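You operate a simulated robot arm through the tools that you are given. There is no shell and no other tool. Be economical: measure what you need, move in short steps, check, and stop when the job is done.

Carry out the task below with a simulated robot arm. There is one attempt and no reset: what you move stays moved.

TASK
Take the sanding block from the mending end of the long table and put it on top of the beige file box. Then take the felt dauber and leave it in the silver drip bowl.
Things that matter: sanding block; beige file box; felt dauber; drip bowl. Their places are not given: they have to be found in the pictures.

It is judged by the outcome, as a careful person would: the job done as asked, and still so three seconds after it is handed in. It fails if anything else is knocked over, pushed out of place, dropped, spilled or broken.

THE ROBOT
A 7-joint arm with a two-finger parallel gripper, fixed in place. Base frame: the origin is at the foot of the arm, x ahead of it, y to its left, z up; the work surface is at about z = 0. Lengths are in m, angles in degrees, forces in N, time in s.
With the tool pointing down near the work surface it reaches from about 0.22 to 0.58 m from the base axis. Its first joint turns from -66.0 to 66.0 degrees. Payload 2.5 kg.
Tool frame: the origin (TCP) lies between the finger pads and is the grasp point; the fingertips stand 0.023 m ahead of it; z points along the fingers, y is the line along which they close. The gripper opens to 0.094 m. The fingers are 0.038 m wide and 0.01 m thick; the gripper's body (0.054 by 0.096 m) begins 0.039 m behind the TCP.
Orientation is told as [roll, pitch, yaw] about the base's x, y, z axes, in that order, counted from this pose: with the fingers straight down and closing along the base's y, the tool's x points along the base's -x, its y along +y and its z along -z.

THE INTERFACE
- The arm moves only by the tool arm_command. Its argument "steps" is a list of rows, each a list of 7 numbers: the shift along the tool's x, y, z in mm, then the turn, a rotation vector about the tool's x, y, z in degrees, then the closure, from 0 (fully open) to 1 (shut). In form: [[tx, ty, tz, ax, ay, az, fingers], ...]. A call has 1 to 8 rows; each row shifts and turns the commanded pose from where the row before left it, along the tool's axes as they then stand. A row lasts 0.2 s, in which the tool goes at most 0.05 m and 8.6 degrees; a call with a longer step from one row to the next is refused whole, and so is a gripper value outside its range. A pose out of reach is approached as far as the arm can. The call stops where the force on the tool passes 40 N (or 10 N more than at its start, if that is more) or the arm is blocked; 0.2 s more then pass. The fingers move at their own pace (about 0.108 m/s each) and stop on an object; they squeeze with about 31 N. The grip force told is the motor's: it shows also when the fingers shut on nothing. Time passes only in rows, and 0.2 s behind the last, so rows that do not move let the fingers close. It gives the time, the measured TCP pose, the force on the tool (base axes), the opening and the grip force at its end, in the units of the frame above (readings bear some noise).
- Cameras (640 x 400 px; columns grow to the right, rows downward): "scene" is fixed at [0.1227, -0.422, 0.5405]; the picture's right is [0.72, -0.69, 0.00], its down [-0.46, -0.47, -0.75] and it looks along [0.52, 0.54, -0.66] (base axes); focal length 222 px, centre (320, 200). "wrist" rides on the gripper at [-0.039, 0, -0.044] in the tool frame; the picture's right is [0.00, -1.00, 0.00], its down [0.97, 0.00, -0.24] and it looks along [0.24, 0.00, 0.97] (tool axes); focal length 218 px, centre (320, 200).
- get_image(camera): a new picture of that camera. No time passes.
- point_at(camera, pixels): for up to 12 pixels [column, row] of the newest picture of that camera ("zoom" is the newest enlarged one), the place [x, y, z] in the base frame of the surface seen there, good to about 0.002 m, but the place of the scene camera against the robot may be out by one fixed shift of up to 0.012 m in any direction. No time passes.
- zoom(camera, box): a new picture of the part [left, top, right, bottom] of that camera's present view, enlarged. No time passes.
- hand_in(): hands the job in; it is judged then, once.

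Work in short steps. Measure before you move; look again where a grasp or a placing could have gone wrong, and mend it. You have 80 turns and 46 pictures in all, the two below and enlarged ones among them. Open the gripper and draw the arm clear of the work before you hand the job in, unless the task says otherwise; then end with one line.

The tools are called by a JSON object that holds its "method" and its "body". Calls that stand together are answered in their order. arm_command: Moves the arm, as the interface text tells. Its arguments: {"type":"object","properties":{"steps":{"type":"array","items":{"type":"array","items":{"type":"number"}}}},"required":["steps"]} The other tools are called the same way: get_image (camera) takes a picture; point_at (camera, pixels) gives the place of the surface under pixels of a picture; zoom (camera, box) takes an enlarged picture of a part of a camera's view; hand_in () hands the job in.

At the start:

```text
clock: 0.0
tool_pos: [0.4147, 0.0919, 0.3571]
tool_rot: [0.0, -0.1, 0.0]
force: [0.5, 0.0, 0.4]
width: 0.0942
gripper_force: 0.0
```

scene: 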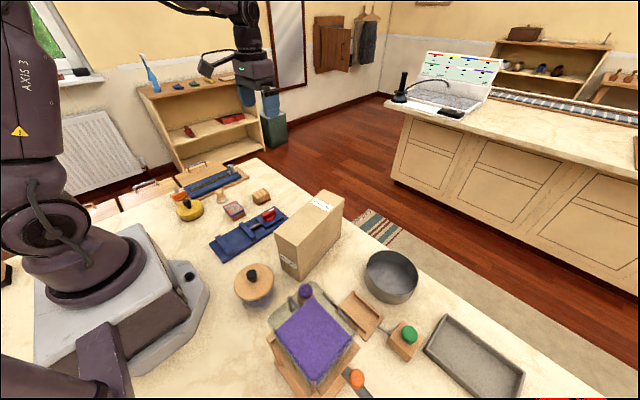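
wrist: 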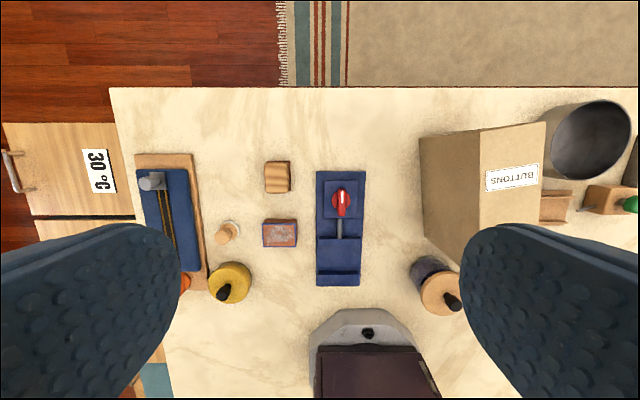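

I'll zoom into the two ends of the table to identify the objects.

{"method": "zoom", "body": {"camera": "scene", "box": [150, 150, 350, 275]}}

{"method": "zoom", "body": {"camera": "scene", "box": [220, 240, 460, 390]}}

{"method": "zoom", "body": {"camera": "wrist", "box": [120, 130, 400, 305]}}

```text
3.20 times, centred on (250, 212) of scene
```

zoom: 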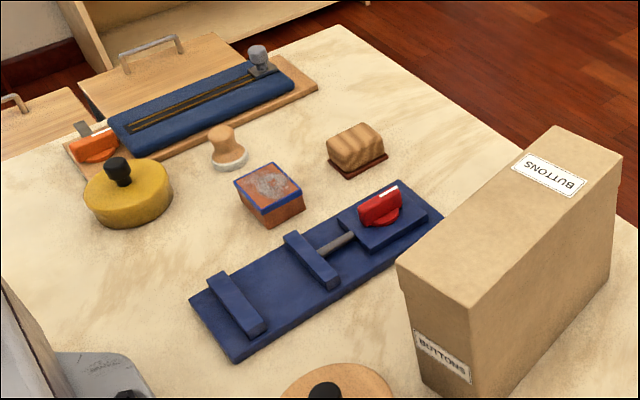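

```text
2.67 times, centred on (340, 315) of scene
```

zoom: 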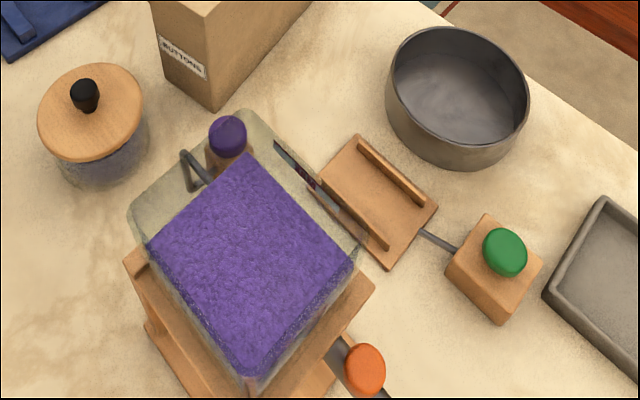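

```text
2.29 times, centred on (260, 218) of wrist
```

zoom: 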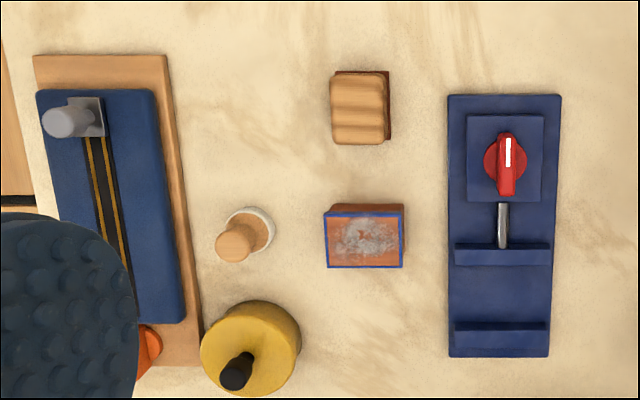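

The likely candidates are the ridged wood block (wrist 277,177), the blue-edged block (280,233) and the knob with white base (228,232). I'll look more closely.

{"method": "zoom", "body": {"camera": "scene", "box": [205, 175, 285, 225]}}

{"method": "zoom", "body": {"camera": "wrist", "box": [210, 150, 310, 255]}}

```text
8.00 times, centred on (245, 200) of scene
```

zoom: 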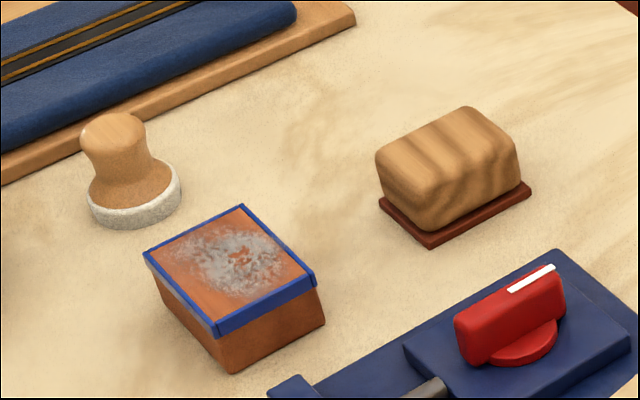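

```text
3.81 times, centred on (260, 202) of wrist
```

zoom: 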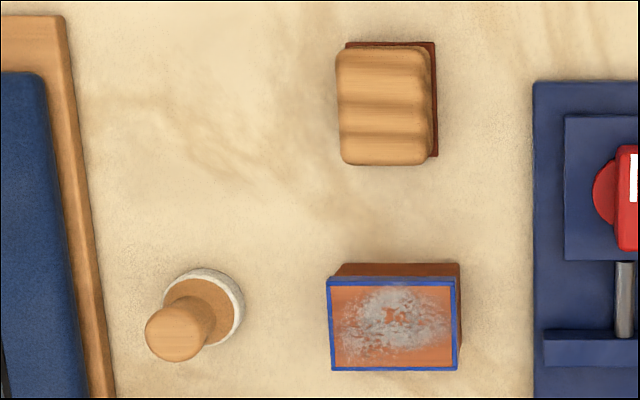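

The sanding block is the wood block on a red-brown sheet; the dauber is the knob on white felt. I'll measure these plus the box and bowl.

{"method": "point_at", "body": {"camera": "wrist", "pixels": [[277, 177], [267, 165], [286, 165], [287, 191], [267, 192], [223, 235], [236, 228], [229, 222], [480, 200], [545, 122], [590, 140], [551, 140]]}}

{"method": "point_at", "body": {"camera": "scene", "pixels": [[261, 193], [275, 234], [297, 248], [344, 198], [322, 191], [308, 218], [390, 280], [366, 268], [417, 275], [395, 252], [380, 297], [219, 192]]}}

{"method": "point_at", "body": {"camera": "zoom", "pixels": [[340, 54], [427, 50], [430, 158], [345, 160], [434, 46], [437, 155], [175, 340], [225, 300], [240, 300], [205, 270], [330, 270], [560, 150]]}}

```text
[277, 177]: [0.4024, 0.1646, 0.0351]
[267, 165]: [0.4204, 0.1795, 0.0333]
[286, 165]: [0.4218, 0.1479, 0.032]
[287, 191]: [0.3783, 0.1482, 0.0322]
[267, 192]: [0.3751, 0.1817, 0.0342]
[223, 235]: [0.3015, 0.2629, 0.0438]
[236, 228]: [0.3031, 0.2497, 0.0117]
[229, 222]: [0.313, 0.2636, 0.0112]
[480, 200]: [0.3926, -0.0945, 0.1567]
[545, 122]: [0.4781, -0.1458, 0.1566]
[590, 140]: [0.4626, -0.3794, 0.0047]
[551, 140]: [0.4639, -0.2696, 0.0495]
```

```text
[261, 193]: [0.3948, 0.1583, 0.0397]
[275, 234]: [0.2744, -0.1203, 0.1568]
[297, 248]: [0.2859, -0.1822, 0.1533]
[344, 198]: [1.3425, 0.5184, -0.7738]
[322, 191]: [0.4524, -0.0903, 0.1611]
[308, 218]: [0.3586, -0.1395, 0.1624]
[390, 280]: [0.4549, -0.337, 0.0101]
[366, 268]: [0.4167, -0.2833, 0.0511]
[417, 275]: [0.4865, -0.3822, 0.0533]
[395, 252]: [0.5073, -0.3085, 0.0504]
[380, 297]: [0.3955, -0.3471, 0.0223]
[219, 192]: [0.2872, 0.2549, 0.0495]
```

```text
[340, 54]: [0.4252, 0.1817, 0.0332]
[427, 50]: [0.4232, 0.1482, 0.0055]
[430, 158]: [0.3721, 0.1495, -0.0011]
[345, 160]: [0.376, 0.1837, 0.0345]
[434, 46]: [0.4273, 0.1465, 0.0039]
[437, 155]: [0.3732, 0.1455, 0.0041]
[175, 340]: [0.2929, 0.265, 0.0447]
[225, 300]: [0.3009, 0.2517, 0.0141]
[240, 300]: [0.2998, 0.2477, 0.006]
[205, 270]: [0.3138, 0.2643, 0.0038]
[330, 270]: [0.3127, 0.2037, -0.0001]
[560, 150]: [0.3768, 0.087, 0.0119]
```

The sanding block is at about (0.400, 0.165), top z 0.035, and 36 mm wide in y. I'll move above it and recheck with the wrist camera.

{"method": "arm_command", "body": {"steps": [[3, 24, 40, 0, 0, 0, 0], [4, 25, 40, 0, 0, 0, 0], [4, 24, 40, 0, 0, 0, 0], [4, 0, 45, 0, 0, 0, 0], [0, 0, 30, 0, 0, 0, 0], [0, 0, 0, 0, 0, 0, 0]]}}

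{"method": "get_image", "body": {"camera": "wrist"}}

```text
clock: 1.4
tool_pos: [0.4004, 0.1643, 0.1599]
tool_rot: [0.0, 0.0, 0.0]
force: [0.0, 0.1, 0.1]
width: 0.094
gripper_force: 0.0
```

```text
38 pictures are left
```

wrist: 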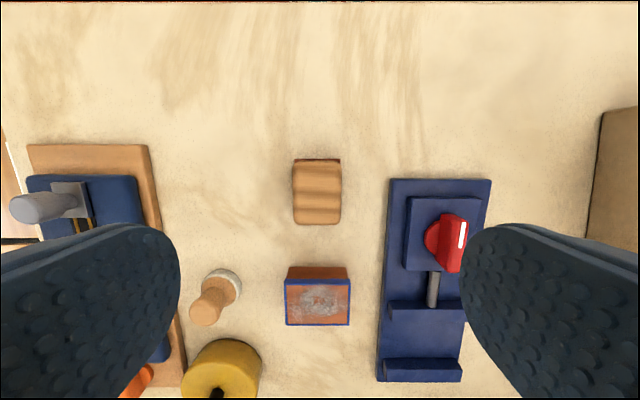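

{"method": "point_at", "body": {"camera": "wrist", "pixels": [[317, 190], [296, 164], [337, 164], [337, 220], [297, 220], [316, 220], [392, 185], [388, 240], [215, 300], [238, 282], [222, 272]]}}

```text
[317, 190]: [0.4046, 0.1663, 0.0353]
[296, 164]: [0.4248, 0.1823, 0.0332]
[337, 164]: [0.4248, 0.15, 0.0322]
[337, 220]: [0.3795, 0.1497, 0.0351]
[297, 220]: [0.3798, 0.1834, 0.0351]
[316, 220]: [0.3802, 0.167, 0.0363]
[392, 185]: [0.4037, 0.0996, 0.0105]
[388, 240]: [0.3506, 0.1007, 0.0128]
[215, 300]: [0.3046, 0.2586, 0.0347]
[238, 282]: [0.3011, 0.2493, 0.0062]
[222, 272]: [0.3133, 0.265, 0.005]
```

Block centre is (0.402, 0.1665). I'll descend partly closed so the fingers stay clear of the blue board, then grip.

{"method": "arm_command", "body": {"steps": [[-2, 2, 40, 0, 0, 0, 0.3], [0, 0, 40, 0, 0, 0, 0.3], [0, 0, 30, 0, 0, 0, 0.3], [0, 0, 18, 0, 0, 0, 0.3], [0, 0, 0, 0, 0, 0, 0.3], [0, 0, 0, 0, 0, 0, 1], [0, 0, 0, 0, 0, 0, 1], [0, 0, 0, 0, 0, 0, 1]]}}

```text
clock: 3.2
tool_pos: [0.4023, 0.1683, 0.032]
tool_rot: [0.0, 0.0, 0.0]
force: [-0.2, -0.1, -0.2]
width: 0.0391
gripper_force: 31.5
```

Gripped (39 mm). I'll lift straight up to z≈0.30 and look at the box.

{"method": "arm_command", "body": {"steps": [[0, 0, -30, 0, 0, 0, 1], [0, 0, -45, 0, 0, 0, 1], [0, 0, -48, 0, 0, 0, 1], [0, 0, -48, 0, 0, 0, 1], [0, 0, -48, 0, 0, 0, 1], [0, 0, -49, 0, 0, 0, 1], [0, -40, 0, 0, 0, 0, 1], [0, -45, 0, 0, 0, 0, 1]]}}

{"method": "get_image", "body": {"camera": "wrist"}}

```text
clock: 5.0
tool_pos: [0.4, 0.0803, 0.2994]
tool_rot: [0.0, 0.0, 0.1]
force: [0.0, 0.0, 0.1]
width: 0.0389
gripper_force: 30.9
```

```text
37 pictures are left
```

wrist: 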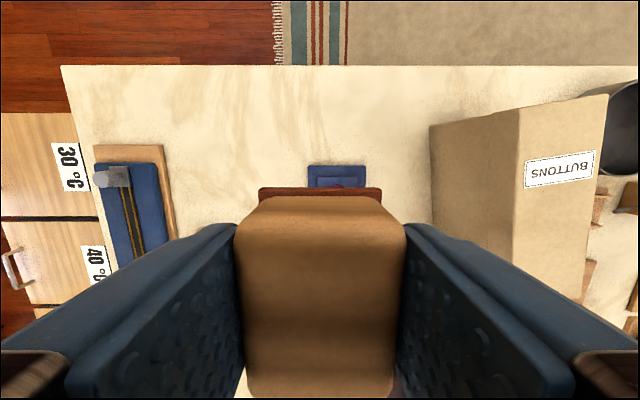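

Held well. The box top's far corners are at (519,108) and (608,95); I'll move toward it for a full view of the top.

{"method": "arm_command", "body": {"steps": [[0, -45, 0, 0, 0, 0, 1], [0, -45, 0, 0, 0, 0, 1], [0, -45, 0, 0, 0, 0, 1], [0, 0, 0, 0, 0, 0, 1]]}}

{"method": "get_image", "body": {"camera": "wrist"}}

{"method": "get_image", "body": {"camera": "scene"}}

```text
clock: 6.0
tool_pos: [0.4009, -0.055, 0.3011]
tool_rot: [0.0, 0.1, 0.1]
force: [0.6, 0.4, -0.7]
width: 0.0391
gripper_force: 31.5
```

```text
36 pictures are left
```

wrist: 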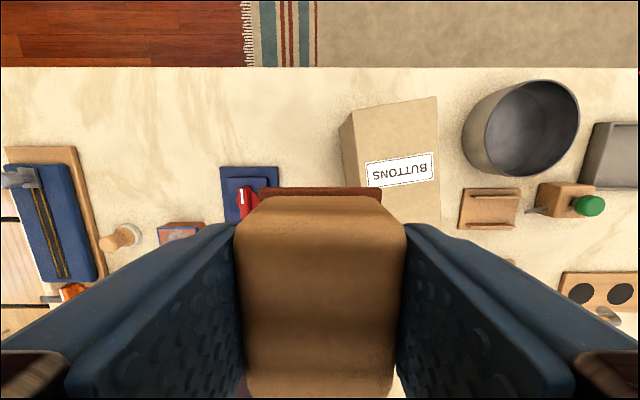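

```text
35 pictures are left
```

scene: 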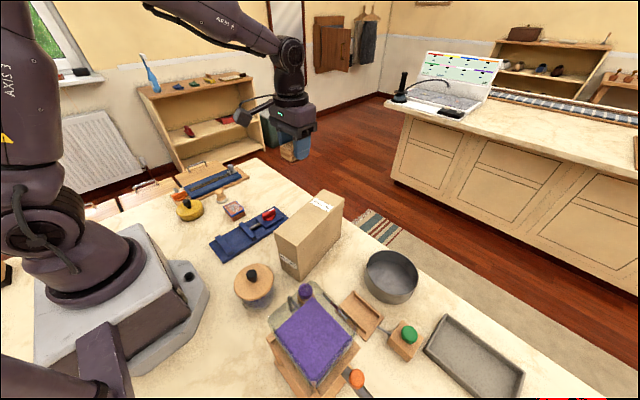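

{"method": "point_at", "body": {"camera": "wrist", "pixels": [[354, 113], [434, 99], [438, 190], [368, 185], [390, 205], [433, 150], [359, 150], [525, 130], [465, 125], [578, 125], [530, 82], [515, 175]]}}

{"method": "zoom", "body": {"camera": "scene", "box": [260, 180, 360, 290]}}

{"method": "point_at", "body": {"camera": "scene", "pixels": [[276, 234], [298, 246], [323, 191], [342, 199], [310, 217], [287, 260]]}}

```text
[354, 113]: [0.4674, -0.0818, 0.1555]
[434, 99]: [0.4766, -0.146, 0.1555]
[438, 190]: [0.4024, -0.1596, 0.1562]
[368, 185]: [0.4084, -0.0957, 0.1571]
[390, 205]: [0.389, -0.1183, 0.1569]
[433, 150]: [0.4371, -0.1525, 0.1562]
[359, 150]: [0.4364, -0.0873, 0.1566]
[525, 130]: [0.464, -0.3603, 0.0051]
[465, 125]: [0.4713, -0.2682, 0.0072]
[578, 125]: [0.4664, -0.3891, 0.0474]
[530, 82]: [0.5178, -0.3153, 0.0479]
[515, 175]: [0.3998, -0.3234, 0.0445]
```

```text
3.64 times, centred on (310, 235) of scene
```

zoom: 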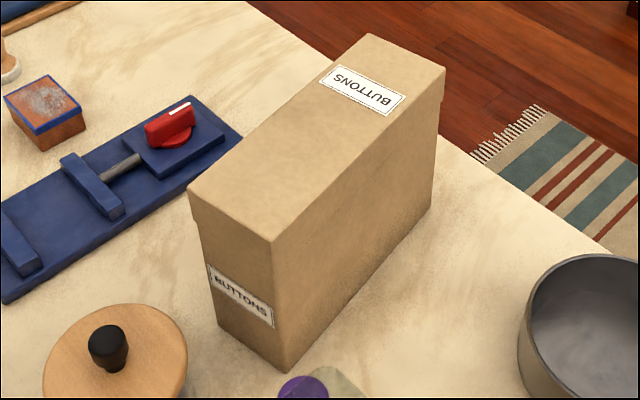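

```text
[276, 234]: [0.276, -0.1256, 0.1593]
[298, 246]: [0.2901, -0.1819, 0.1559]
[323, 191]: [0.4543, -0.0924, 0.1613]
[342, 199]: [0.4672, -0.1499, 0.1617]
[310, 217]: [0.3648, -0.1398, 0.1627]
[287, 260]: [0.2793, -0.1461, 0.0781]
```

Box top centre is about (0.384, -0.129), z 0.1565, with its long axis yawed ~10°. I'll move over it, align, and lower to just above contact (TCP≈0.1885).

{"method": "arm_command", "body": {"steps": [[8, -37, 0, 0, 0, 0, 1], [8, -37, 0, 0, 0, 0, 1], [0, 0, 20, 0, 0, -5, 1], [0, 0, 30, 0, 0, -5, 1], [0, 0, 30, 0, 0, 0, 1], [0, 0, 20, 0, 0, 0, 1], [0, 0, 0, 0, 0, 0, 1]]}}

{"method": "zoom", "body": {"camera": "scene", "box": [230, 130, 390, 290]}}

```text
clock: 7.6
tool_pos: [0.3863, -0.127, 0.2014]
tool_rot: [0.0, 0.1, 10.0]
force: [-0.1, 0.0, -0.9]
width: 0.0389
gripper_force: 31.1
```

```text
2.50 times, centred on (310, 210) of scene
```

zoom: 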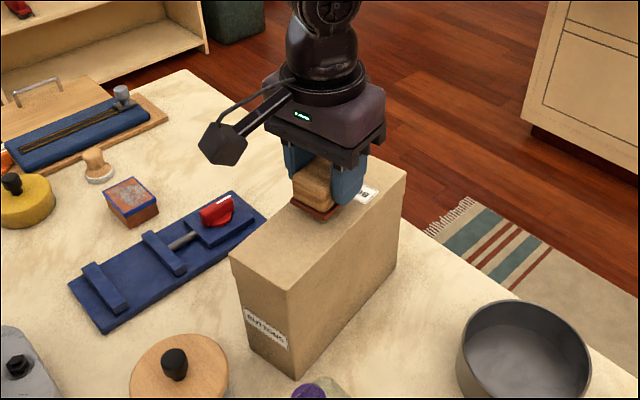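

It is aligned and centred. I'll lower gently toward contact.

{"method": "arm_command", "body": {"steps": [[0, -1, 7, 0, 0, 0, 1], [0, -1, 3, 0, 0, 0, 1], [0, 0, 1.5, 0, 0, 0, 1], [0, 0, 0, 0, 0, 0, 1]]}}

```text
clock: 8.6
tool_pos: [0.3858, -0.1294, 0.1897]
tool_rot: [0.0, 0.0, 10.1]
force: [0.1, 0.1, -0.6]
width: 0.0391
gripper_force: 31.0
```

{"method": "arm_command", "body": {"steps": [[0, 0, 1, 0, 0, 0, 1], [0, 0, 0.5, 0, 0, 0, 1], [0, 0, 0, 0, 0, 0, 1]]}}

```text
clock: 9.4
tool_pos: [0.3864, -0.1282, 0.1874]
tool_rot: [0.0, 0.0, 10.1]
force: [-0.1, -0.7, 0.5]
width: 0.0392
gripper_force: 31.3
```

No clear contact yet; I'll creep on by another 1 mm.

{"method": "arm_command", "body": {"steps": [[0, 0, 0.6, 0, 0, 0, 1], [0, 0, 0.5, 0, 0, 0, 1], [0, 0, 0, 0, 0, 0, 1]]}}

{"method": "zoom", "body": {"camera": "scene", "box": [280, 170, 360, 220]}}

```text
clock: 10.2
tool_pos: [0.388, -0.1287, 0.188]
tool_rot: [-0.1, 0.2, 10.0]
force: [0.5, 0.4, 1.0]
width: 0.0391
gripper_force: 30.0
```

```text
8.00 times, centred on (320, 195) of scene
```

zoom: 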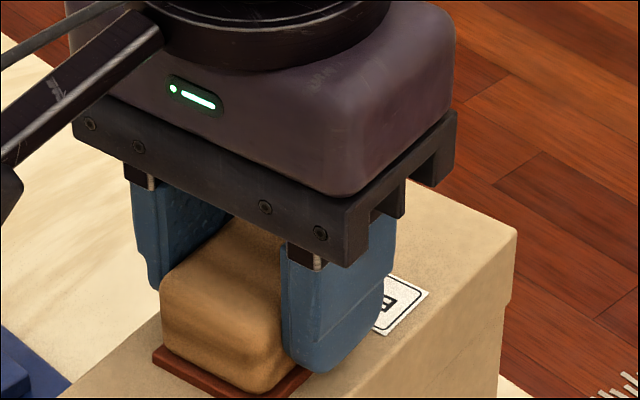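

The force has begun to rise and it looks seated. I'll open partly, then rise straight up.

{"method": "arm_command", "body": {"steps": [[0, 0, 0, 0, 0, 0, 0.45], [0, 0, 0, 0, 0, 0, 0.3], [0, 0, -30, 0, 0, 0, 0.3], [0, 0, -45, 0, 0, 0, 0.3], [0, 0, -45, 0, 0, 0, 0.3], [0, 0, 0, 0, 0, 0, 0]]}}

{"method": "zoom", "body": {"camera": "scene", "box": [230, 130, 390, 290]}}

```text
clock: 11.6
tool_pos: [0.3854, -0.1279, 0.3071]
tool_rot: [0.0, 0.0, 10.0]
force: [-0.1, 0.2, 0.6]
width: 0.0937
gripper_force: 0.1
```

```text
2.50 times, centred on (310, 210) of scene
```

zoom: 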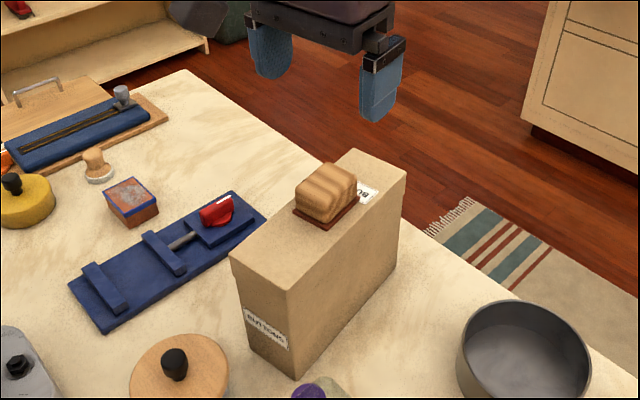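

The sanding block sits squarely on the box. Next I'll square the yaw and travel high toward the dauber near (0.30, 0.26).

{"method": "arm_command", "body": {"steps": [[0, 0, 0, 0, 0, 5, 0], [0, 0, 0, 0, 0, 5, 0], [9, 48, 0, 0, 0, 0, 0], [9, 48, 0, 0, 0, 0, 0], [9, 48, 0, 0, 0, 0, 0], [9, 48, 0, 0, 0, 0, 0], [9, 48, 0, 0, 0, 0, 0], [9, 48, 0, 0, 0, 0, 0]]}}

{"method": "arm_command", "body": {"steps": [[9, 48, 0, 0, 0, 0, 0], [9, 49, 0, 0, 0, 0, 0], [0, 0, 45, 0, 0, 0, 0], [0, 0, 45, 0, 0, 0, 0], [0, 0, 20, 0, 0, 0, 0], [0, 0, 0, 0, 0, 0, 0]]}}

{"method": "get_image", "body": {"camera": "wrist"}}

```text
clock: 13.4
tool_pos: [0.3328, 0.161, 0.3072]
tool_rot: [0.0, 0.0, -0.1]
force: [0.4, 0.2, 0.0]
width: 0.094
gripper_force: 0.0
```

```text
clock: 14.8
tool_pos: [0.3129, 0.2545, 0.1959]
tool_rot: [0.1, -0.1, -0.1]
force: [-0.8, -0.4, -0.1]
width: 0.0938
gripper_force: 0.0
```

```text
30 pictures are left
```

wrist: 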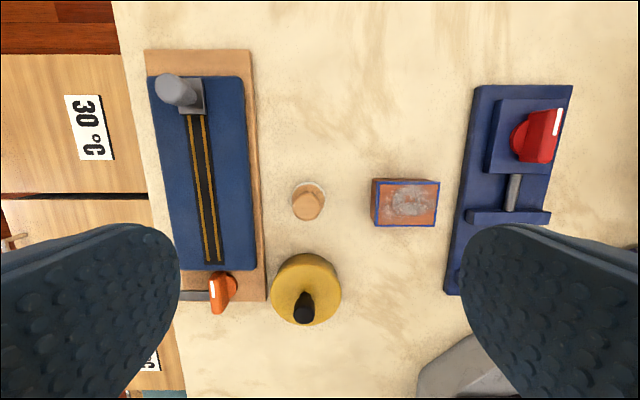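

{"method": "zoom", "body": {"camera": "wrist", "box": [240, 150, 400, 250]}}

{"method": "point_at", "body": {"camera": "wrist", "pixels": [[307, 205], [295, 205], [319, 205], [307, 218], [308, 185], [324, 196], [293, 192], [256, 190], [262, 230], [372, 200], [306, 255], [250, 180]]}}

```text
4.00 times, centred on (320, 200) of wrist
```

zoom: 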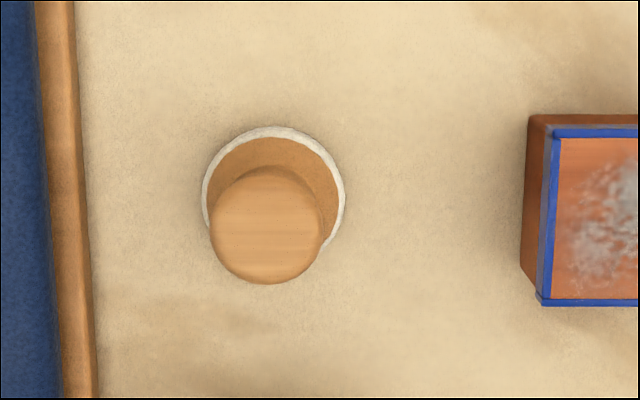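

```text
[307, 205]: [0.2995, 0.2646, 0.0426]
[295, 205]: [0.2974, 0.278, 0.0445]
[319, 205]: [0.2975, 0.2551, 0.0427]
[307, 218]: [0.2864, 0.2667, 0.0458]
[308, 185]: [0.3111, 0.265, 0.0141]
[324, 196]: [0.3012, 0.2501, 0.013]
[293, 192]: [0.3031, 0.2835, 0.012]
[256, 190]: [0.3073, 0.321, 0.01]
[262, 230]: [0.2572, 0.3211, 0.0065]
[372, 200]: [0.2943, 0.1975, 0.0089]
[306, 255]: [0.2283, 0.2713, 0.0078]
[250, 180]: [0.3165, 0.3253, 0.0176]
```

The dauber knob centre is about (0.298, 0.266), top z 0.045; the neighbours are at y 0.321 and 0.1975. I'll descend partly open and grip the knob at TCP z 0.040, above the flared base.

{"method": "arm_command", "body": {"steps": [[8, 6, 35, 0, 0, 0, 0.3], [7, 5.5, 40, 0, 0, 0, 0.3], [0, 0, 40, 0, 0, 0, 0.3], [0, 0, 30, 0, 0, 0, 0.3], [0, 0, 10, 0, 0, 0, 0.3], [0, 0, 0, 0, 0, 0, 0.3]]}}

{"method": "zoom", "body": {"camera": "scene", "box": [160, 150, 280, 230]}}

```text
clock: 16.2
tool_pos: [0.2994, 0.2661, 0.0429]
tool_rot: [0.1, 0.0, 0.0]
force: [1.7, -0.1, -0.8]
width: 0.0661
gripper_force: 0.0
```

```text
5.00 times, centred on (220, 190) of scene
```

zoom: 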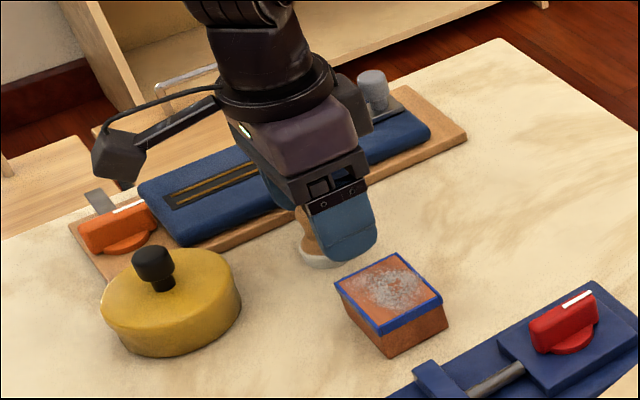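

The gripper straddles the knob with clearance. I'll go down 3 mm and close.

{"method": "arm_command", "body": {"steps": [[1, 0, 3, 0, 0, 0, 0.3], [0, 0, 0, 0, 0, 0, 1], [0, 0, 0, 0, 0, 0, 1], [0, 0, 0, 0, 0, 0, 1], [0, 0, -20, 0, 0, 0, 1], [0, 0, -30, 0, 0, 0, 1], [0, 0, 0, 0, 0, 0, 1]]}}

{"method": "zoom", "body": {"camera": "scene", "box": [160, 130, 280, 210]}}

```text
clock: 17.8
tool_pos: [0.2984, 0.266, 0.0876]
tool_rot: [0.0, 0.1, -0.1]
force: [0.2, 1.1, 0.1]
width: 0.0265
gripper_force: 30.7
```

```text
5.00 times, centred on (220, 170) of scene
```

zoom: 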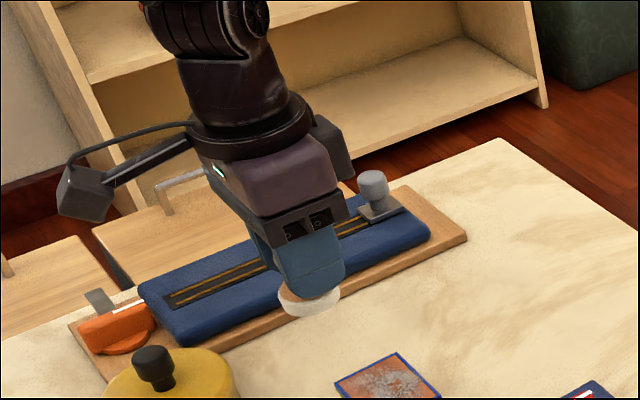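

Held (26.5 mm). I'll lift to z≈0.32 and carry it high over to the bowl.

{"method": "arm_command", "body": {"steps": [[0, 0, -45, 0, 0, 0, 1], [0, 0, -48, 0, 0, 0, 1], [0, 0, -48, 0, 0, 0, 1], [0, 0, -48, 0, 0, 0, 1], [0, 0, -40, 0, 0, 0, 1], [-12, -45, 0, 0, 0, 0, 1], [-12, -45, 0, 0, 0, 0, 1], [-12, -45, 0, 0, 0, 0, 1]]}}

{"method": "arm_command", "body": {"steps": [[-12, -45, 0, 0, 0, 0, 1], [-12, -45, 0, 0, 0, 0, 1], [-12, -45, 0, 0, 0, 0, 1], [-12, -45, 0, 0, 0, 0, 1], [-12, -45, 0, 0, 0, 0, 1], [-12, -45, 0, 0, 0, 0, 1], [-12, -45, 0, 0, 0, 0, 1], [0, 0, 0, 0, 0, 0, 1]]}}

{"method": "get_image", "body": {"camera": "wrist"}}

```text
clock: 19.6
tool_pos: [0.3353, 0.1308, 0.3166]
tool_rot: [0.0, 0.0, 0.1]
force: [-0.1, -0.3, -0.9]
width: 0.0266
gripper_force: 31.2
```

```text
clock: 21.4
tool_pos: [0.42, -0.1822, 0.3165]
tool_rot: [0.0, 0.1, 0.0]
force: [-0.7, -0.2, -0.3]
width: 0.0266
gripper_force: 30.9
```

```text
26 pictures are left
```

wrist: 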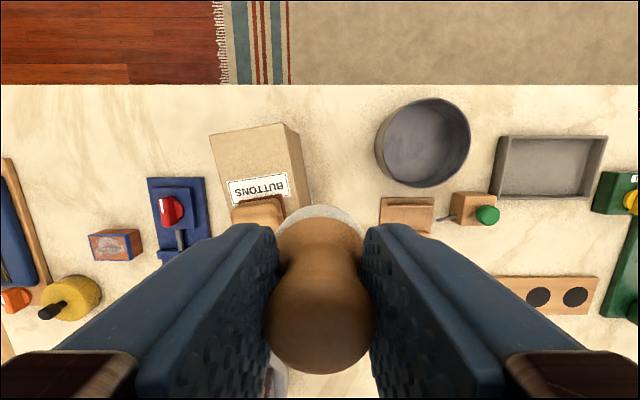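

The bowl is clear of obstacles, so I'll measure its rim and floor.

{"method": "point_at", "body": {"camera": "wrist", "pixels": [[429, 99], [469, 138], [430, 184], [387, 140], [428, 145], [420, 150]]}}

{"method": "arm_command", "body": {"steps": [[-10, -45, 0, 0, 0, 0, 1], [-10, -45, 0, 0, 0, 0, 1], [-10, -45, 0, 0, 0, 0, 1], [0, 0, 0, 0, 0, 0, 1]]}}

{"method": "get_image", "body": {"camera": "wrist"}}

```text
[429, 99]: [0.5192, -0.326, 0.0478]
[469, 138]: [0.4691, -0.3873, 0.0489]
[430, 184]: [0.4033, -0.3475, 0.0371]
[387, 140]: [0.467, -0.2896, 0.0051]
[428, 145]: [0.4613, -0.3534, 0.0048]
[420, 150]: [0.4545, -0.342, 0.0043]
```

```text
clock: 22.4
tool_pos: [0.4482, -0.318, 0.318]
tool_rot: [0.0, 0.1, 0.0]
force: [0.4, 0.4, 0.1]
width: 0.0266
gripper_force: 31.6
```

```text
25 pictures are left
```

wrist: 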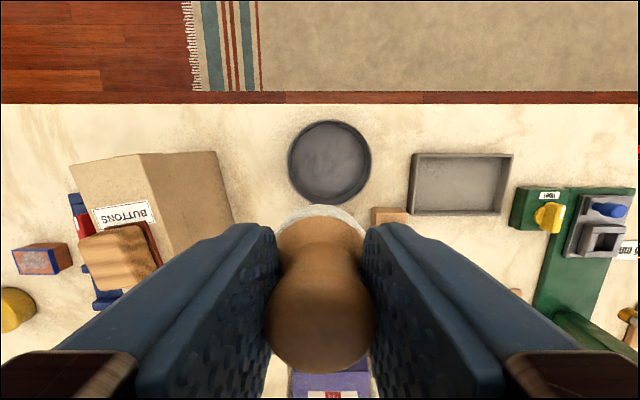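

{"method": "point_at", "body": {"camera": "wrist", "pixels": [[330, 123], [369, 160], [330, 201], [290, 160], [330, 165], [372, 216], [395, 215], [413, 212]]}}

```text
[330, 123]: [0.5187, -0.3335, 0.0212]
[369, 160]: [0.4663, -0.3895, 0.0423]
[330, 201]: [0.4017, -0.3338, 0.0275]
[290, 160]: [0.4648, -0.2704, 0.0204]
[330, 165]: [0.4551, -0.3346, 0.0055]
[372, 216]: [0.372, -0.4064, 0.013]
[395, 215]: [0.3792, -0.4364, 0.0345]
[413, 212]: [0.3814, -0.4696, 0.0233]
```

Bowl centre is about (0.460, -0.330), radius 0.06, floor z 0.005. I'll descend over the centre to TCP≈0.10 first.

{"method": "arm_command", "body": {"steps": [[-5, -6, 40, 0, 0, 0, 1], [-5, -5, 45, 0, 0, 0, 1], [0, 0, 45, 0, 0, 0, 1], [0, 0, 45, 0, 0, 0, 1], [0, 0, 40, 0, 0, 0, 1], [0, 0, 0, 0, 0, 0, 1]]}}

{"method": "zoom", "body": {"camera": "scene", "box": [310, 200, 470, 300]}}

```text
clock: 23.8
tool_pos: [0.4608, -0.3294, 0.1044]
tool_rot: [0.1, 0.0, 0.1]
force: [-0.9, -1.0, 0.1]
width: 0.0265
gripper_force: 31.0
```

```text
4.00 times, centred on (390, 250) of scene
```

zoom: 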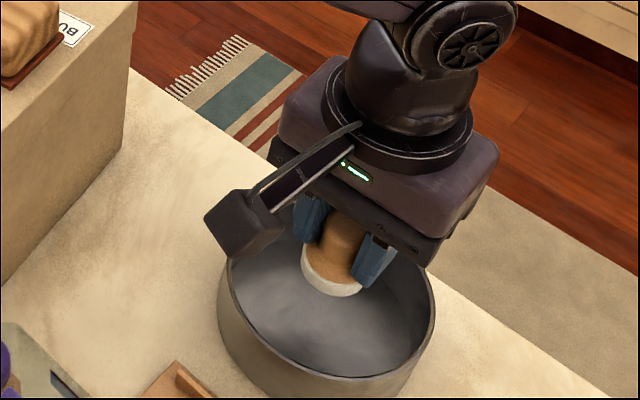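

A cube on a side bracket hangs near the bowl's rim in the view, so I'll measure its position before going lower.

{"method": "point_at", "body": {"camera": "zoom", "pixels": [[240, 258], [208, 215], [245, 220], [275, 235], [235, 250], [285, 210], [225, 285], [350, 350], [332, 285]]}}

```text
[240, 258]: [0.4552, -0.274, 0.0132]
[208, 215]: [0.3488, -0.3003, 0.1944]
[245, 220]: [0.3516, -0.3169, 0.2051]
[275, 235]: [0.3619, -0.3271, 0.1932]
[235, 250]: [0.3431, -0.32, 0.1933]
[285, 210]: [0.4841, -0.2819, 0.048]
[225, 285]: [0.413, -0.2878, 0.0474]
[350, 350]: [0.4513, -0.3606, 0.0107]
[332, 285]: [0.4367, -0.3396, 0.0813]
```

The cube is ~0.08 above TCP, around (0.35, -0.315). I'll check that the hopper and its surroundings clear it when lowered.

{"method": "point_at", "body": {"camera": "scene", "pixels": [[305, 290], [317, 310], [352, 332], [312, 340], [345, 315], [355, 300], [378, 322], [407, 334], [290, 298], [340, 340]]}}

{"method": "get_image", "body": {"camera": "scene"}}

```text
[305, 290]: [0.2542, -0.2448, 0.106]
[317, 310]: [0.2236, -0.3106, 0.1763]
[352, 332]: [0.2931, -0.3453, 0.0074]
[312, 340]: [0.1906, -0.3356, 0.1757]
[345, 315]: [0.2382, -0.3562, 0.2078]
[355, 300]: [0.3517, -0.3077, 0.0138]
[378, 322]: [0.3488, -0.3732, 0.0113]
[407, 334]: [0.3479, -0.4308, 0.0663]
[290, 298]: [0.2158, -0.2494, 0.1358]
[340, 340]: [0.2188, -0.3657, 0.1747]
```

```text
23 pictures are left
```

scene: 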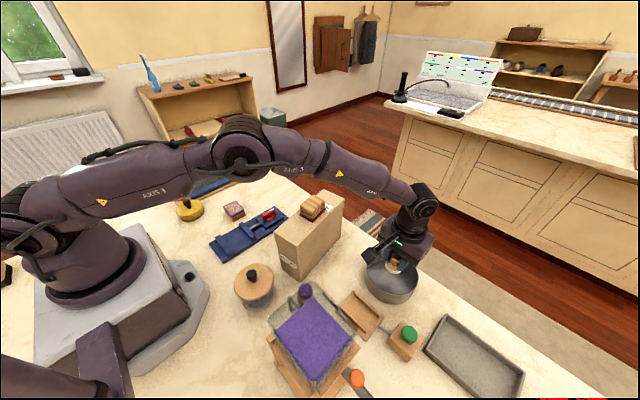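

The cube keeps ≥6 cm from the hopper and the arm stays clear of the block. I'll lower the dauber to the bowl floor.

{"method": "arm_command", "body": {"steps": [[0, 0, 25, 0, 0, 0, 1], [0, 0, 20, 0, 0, 0, 1], [0, 0, 8, 0, 0, 0, 1], [0, 0, 2, 0, 0, 0, 1], [0, 0, 0, 0, 0, 0, 1]]}}

```text
clock: 25.0
tool_pos: [0.4591, -0.3293, 0.0482]
tool_rot: [0.1, 0.0, 0.0]
force: [0.1, 0.3, -1.0]
width: 0.0263
gripper_force: 31.2
```

{"method": "arm_command", "body": {"steps": [[0, 0, 1.5, 0, 0, 0, 1], [0, 0, 1, 0, 0, 0, 1], [0, 0, 0, 0, 0, 0, 1]]}}

{"method": "zoom", "body": {"camera": "scene", "box": [350, 240, 430, 300]}}

```text
clock: 25.8
tool_pos: [0.4572, -0.3294, 0.045]
tool_rot: [0.0, 0.0, 0.0]
force: [-0.3, -0.1, -0.7]
width: 0.0267
gripper_force: 30.6
```

```text
6.67 times, centred on (390, 270) of scene
```

zoom: 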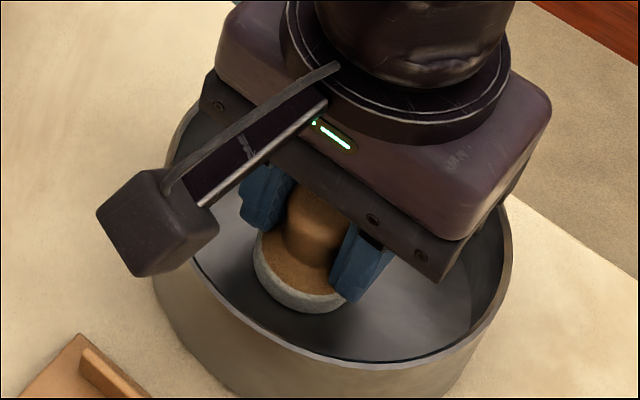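

It's nearly touching. I'll go down 1 mm, open modestly to stay clear of the bowl wall, and rise.

{"method": "arm_command", "body": {"steps": [[0, 0, 1, 0, 0, 0, 1], [0, 0, 0, 0, 0, 0, 1], [0, 0, 0, 0, 0, 0, 0.5], [0, 0, 0, 0, 0, 0, 0.45], [0, 0, -25, 0, 0, 0, 0.45], [0, 0, -40, 0, 0, 0, 0.45], [0, 0, -45, 0, 0, 0, 0.45], [0, 0, -45, 0, 0, 0, 0.3]]}}

{"method": "arm_command", "body": {"steps": [[0, 0, -45, 0, 0, 0, 0], [0, 0, -45, 0, 0, 0, 0], [0, 0, -30, 0, 0, 0, 0], [0, 40, 0, 0, 0, 0, 0], [0, 40, 0, 0, 0, 0, 0], [0, 45, 0, 0, 0, 0, 0], [0, 45, 0, 0, 0, 0, 0], [0, 45, 0, 0, 0, 0, 0]]}}

{"method": "get_image", "body": {"camera": "scene"}}

{"method": "zoom", "body": {"camera": "scene", "box": [260, 180, 440, 310]}}

```text
clock: 27.6
tool_pos: [0.4577, -0.3275, 0.1987]
tool_rot: [0.0, 0.1, 0.0]
force: [0.7, -0.2, 0.3]
width: 0.0657
gripper_force: 0.1
```

```text
clock: 29.4
tool_pos: [0.4588, -0.1143, 0.321]
tool_rot: [0.0, -0.1, 0.0]
force: [-0.7, 0.8, -0.3]
width: 0.0939
gripper_force: 0.0
```

```text
21 pictures are left
```

scene: 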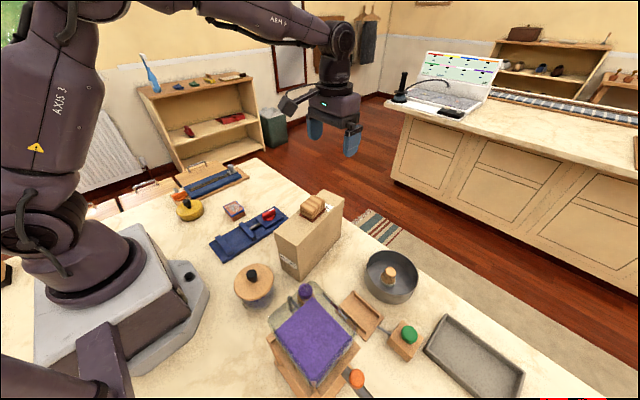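

```text
3.08 times, centred on (350, 245) of scene
```

zoom: 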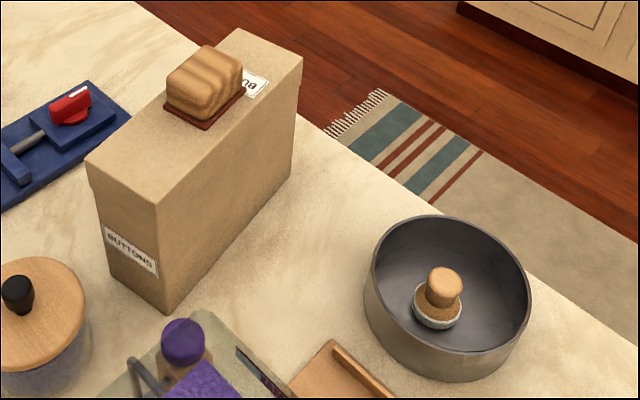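

The block sits on the box, the dauber stands in the bowl, nothing else has moved and the arm is clear with the gripper open. I'm handing in.

{"method": "hand_in", "body": {}}

```text
The job is handed in.
```

The sanding block is on top of the beige file box and the felt dauber is standing in the silver drip bowl; the last pictures show nothing else disturbed.
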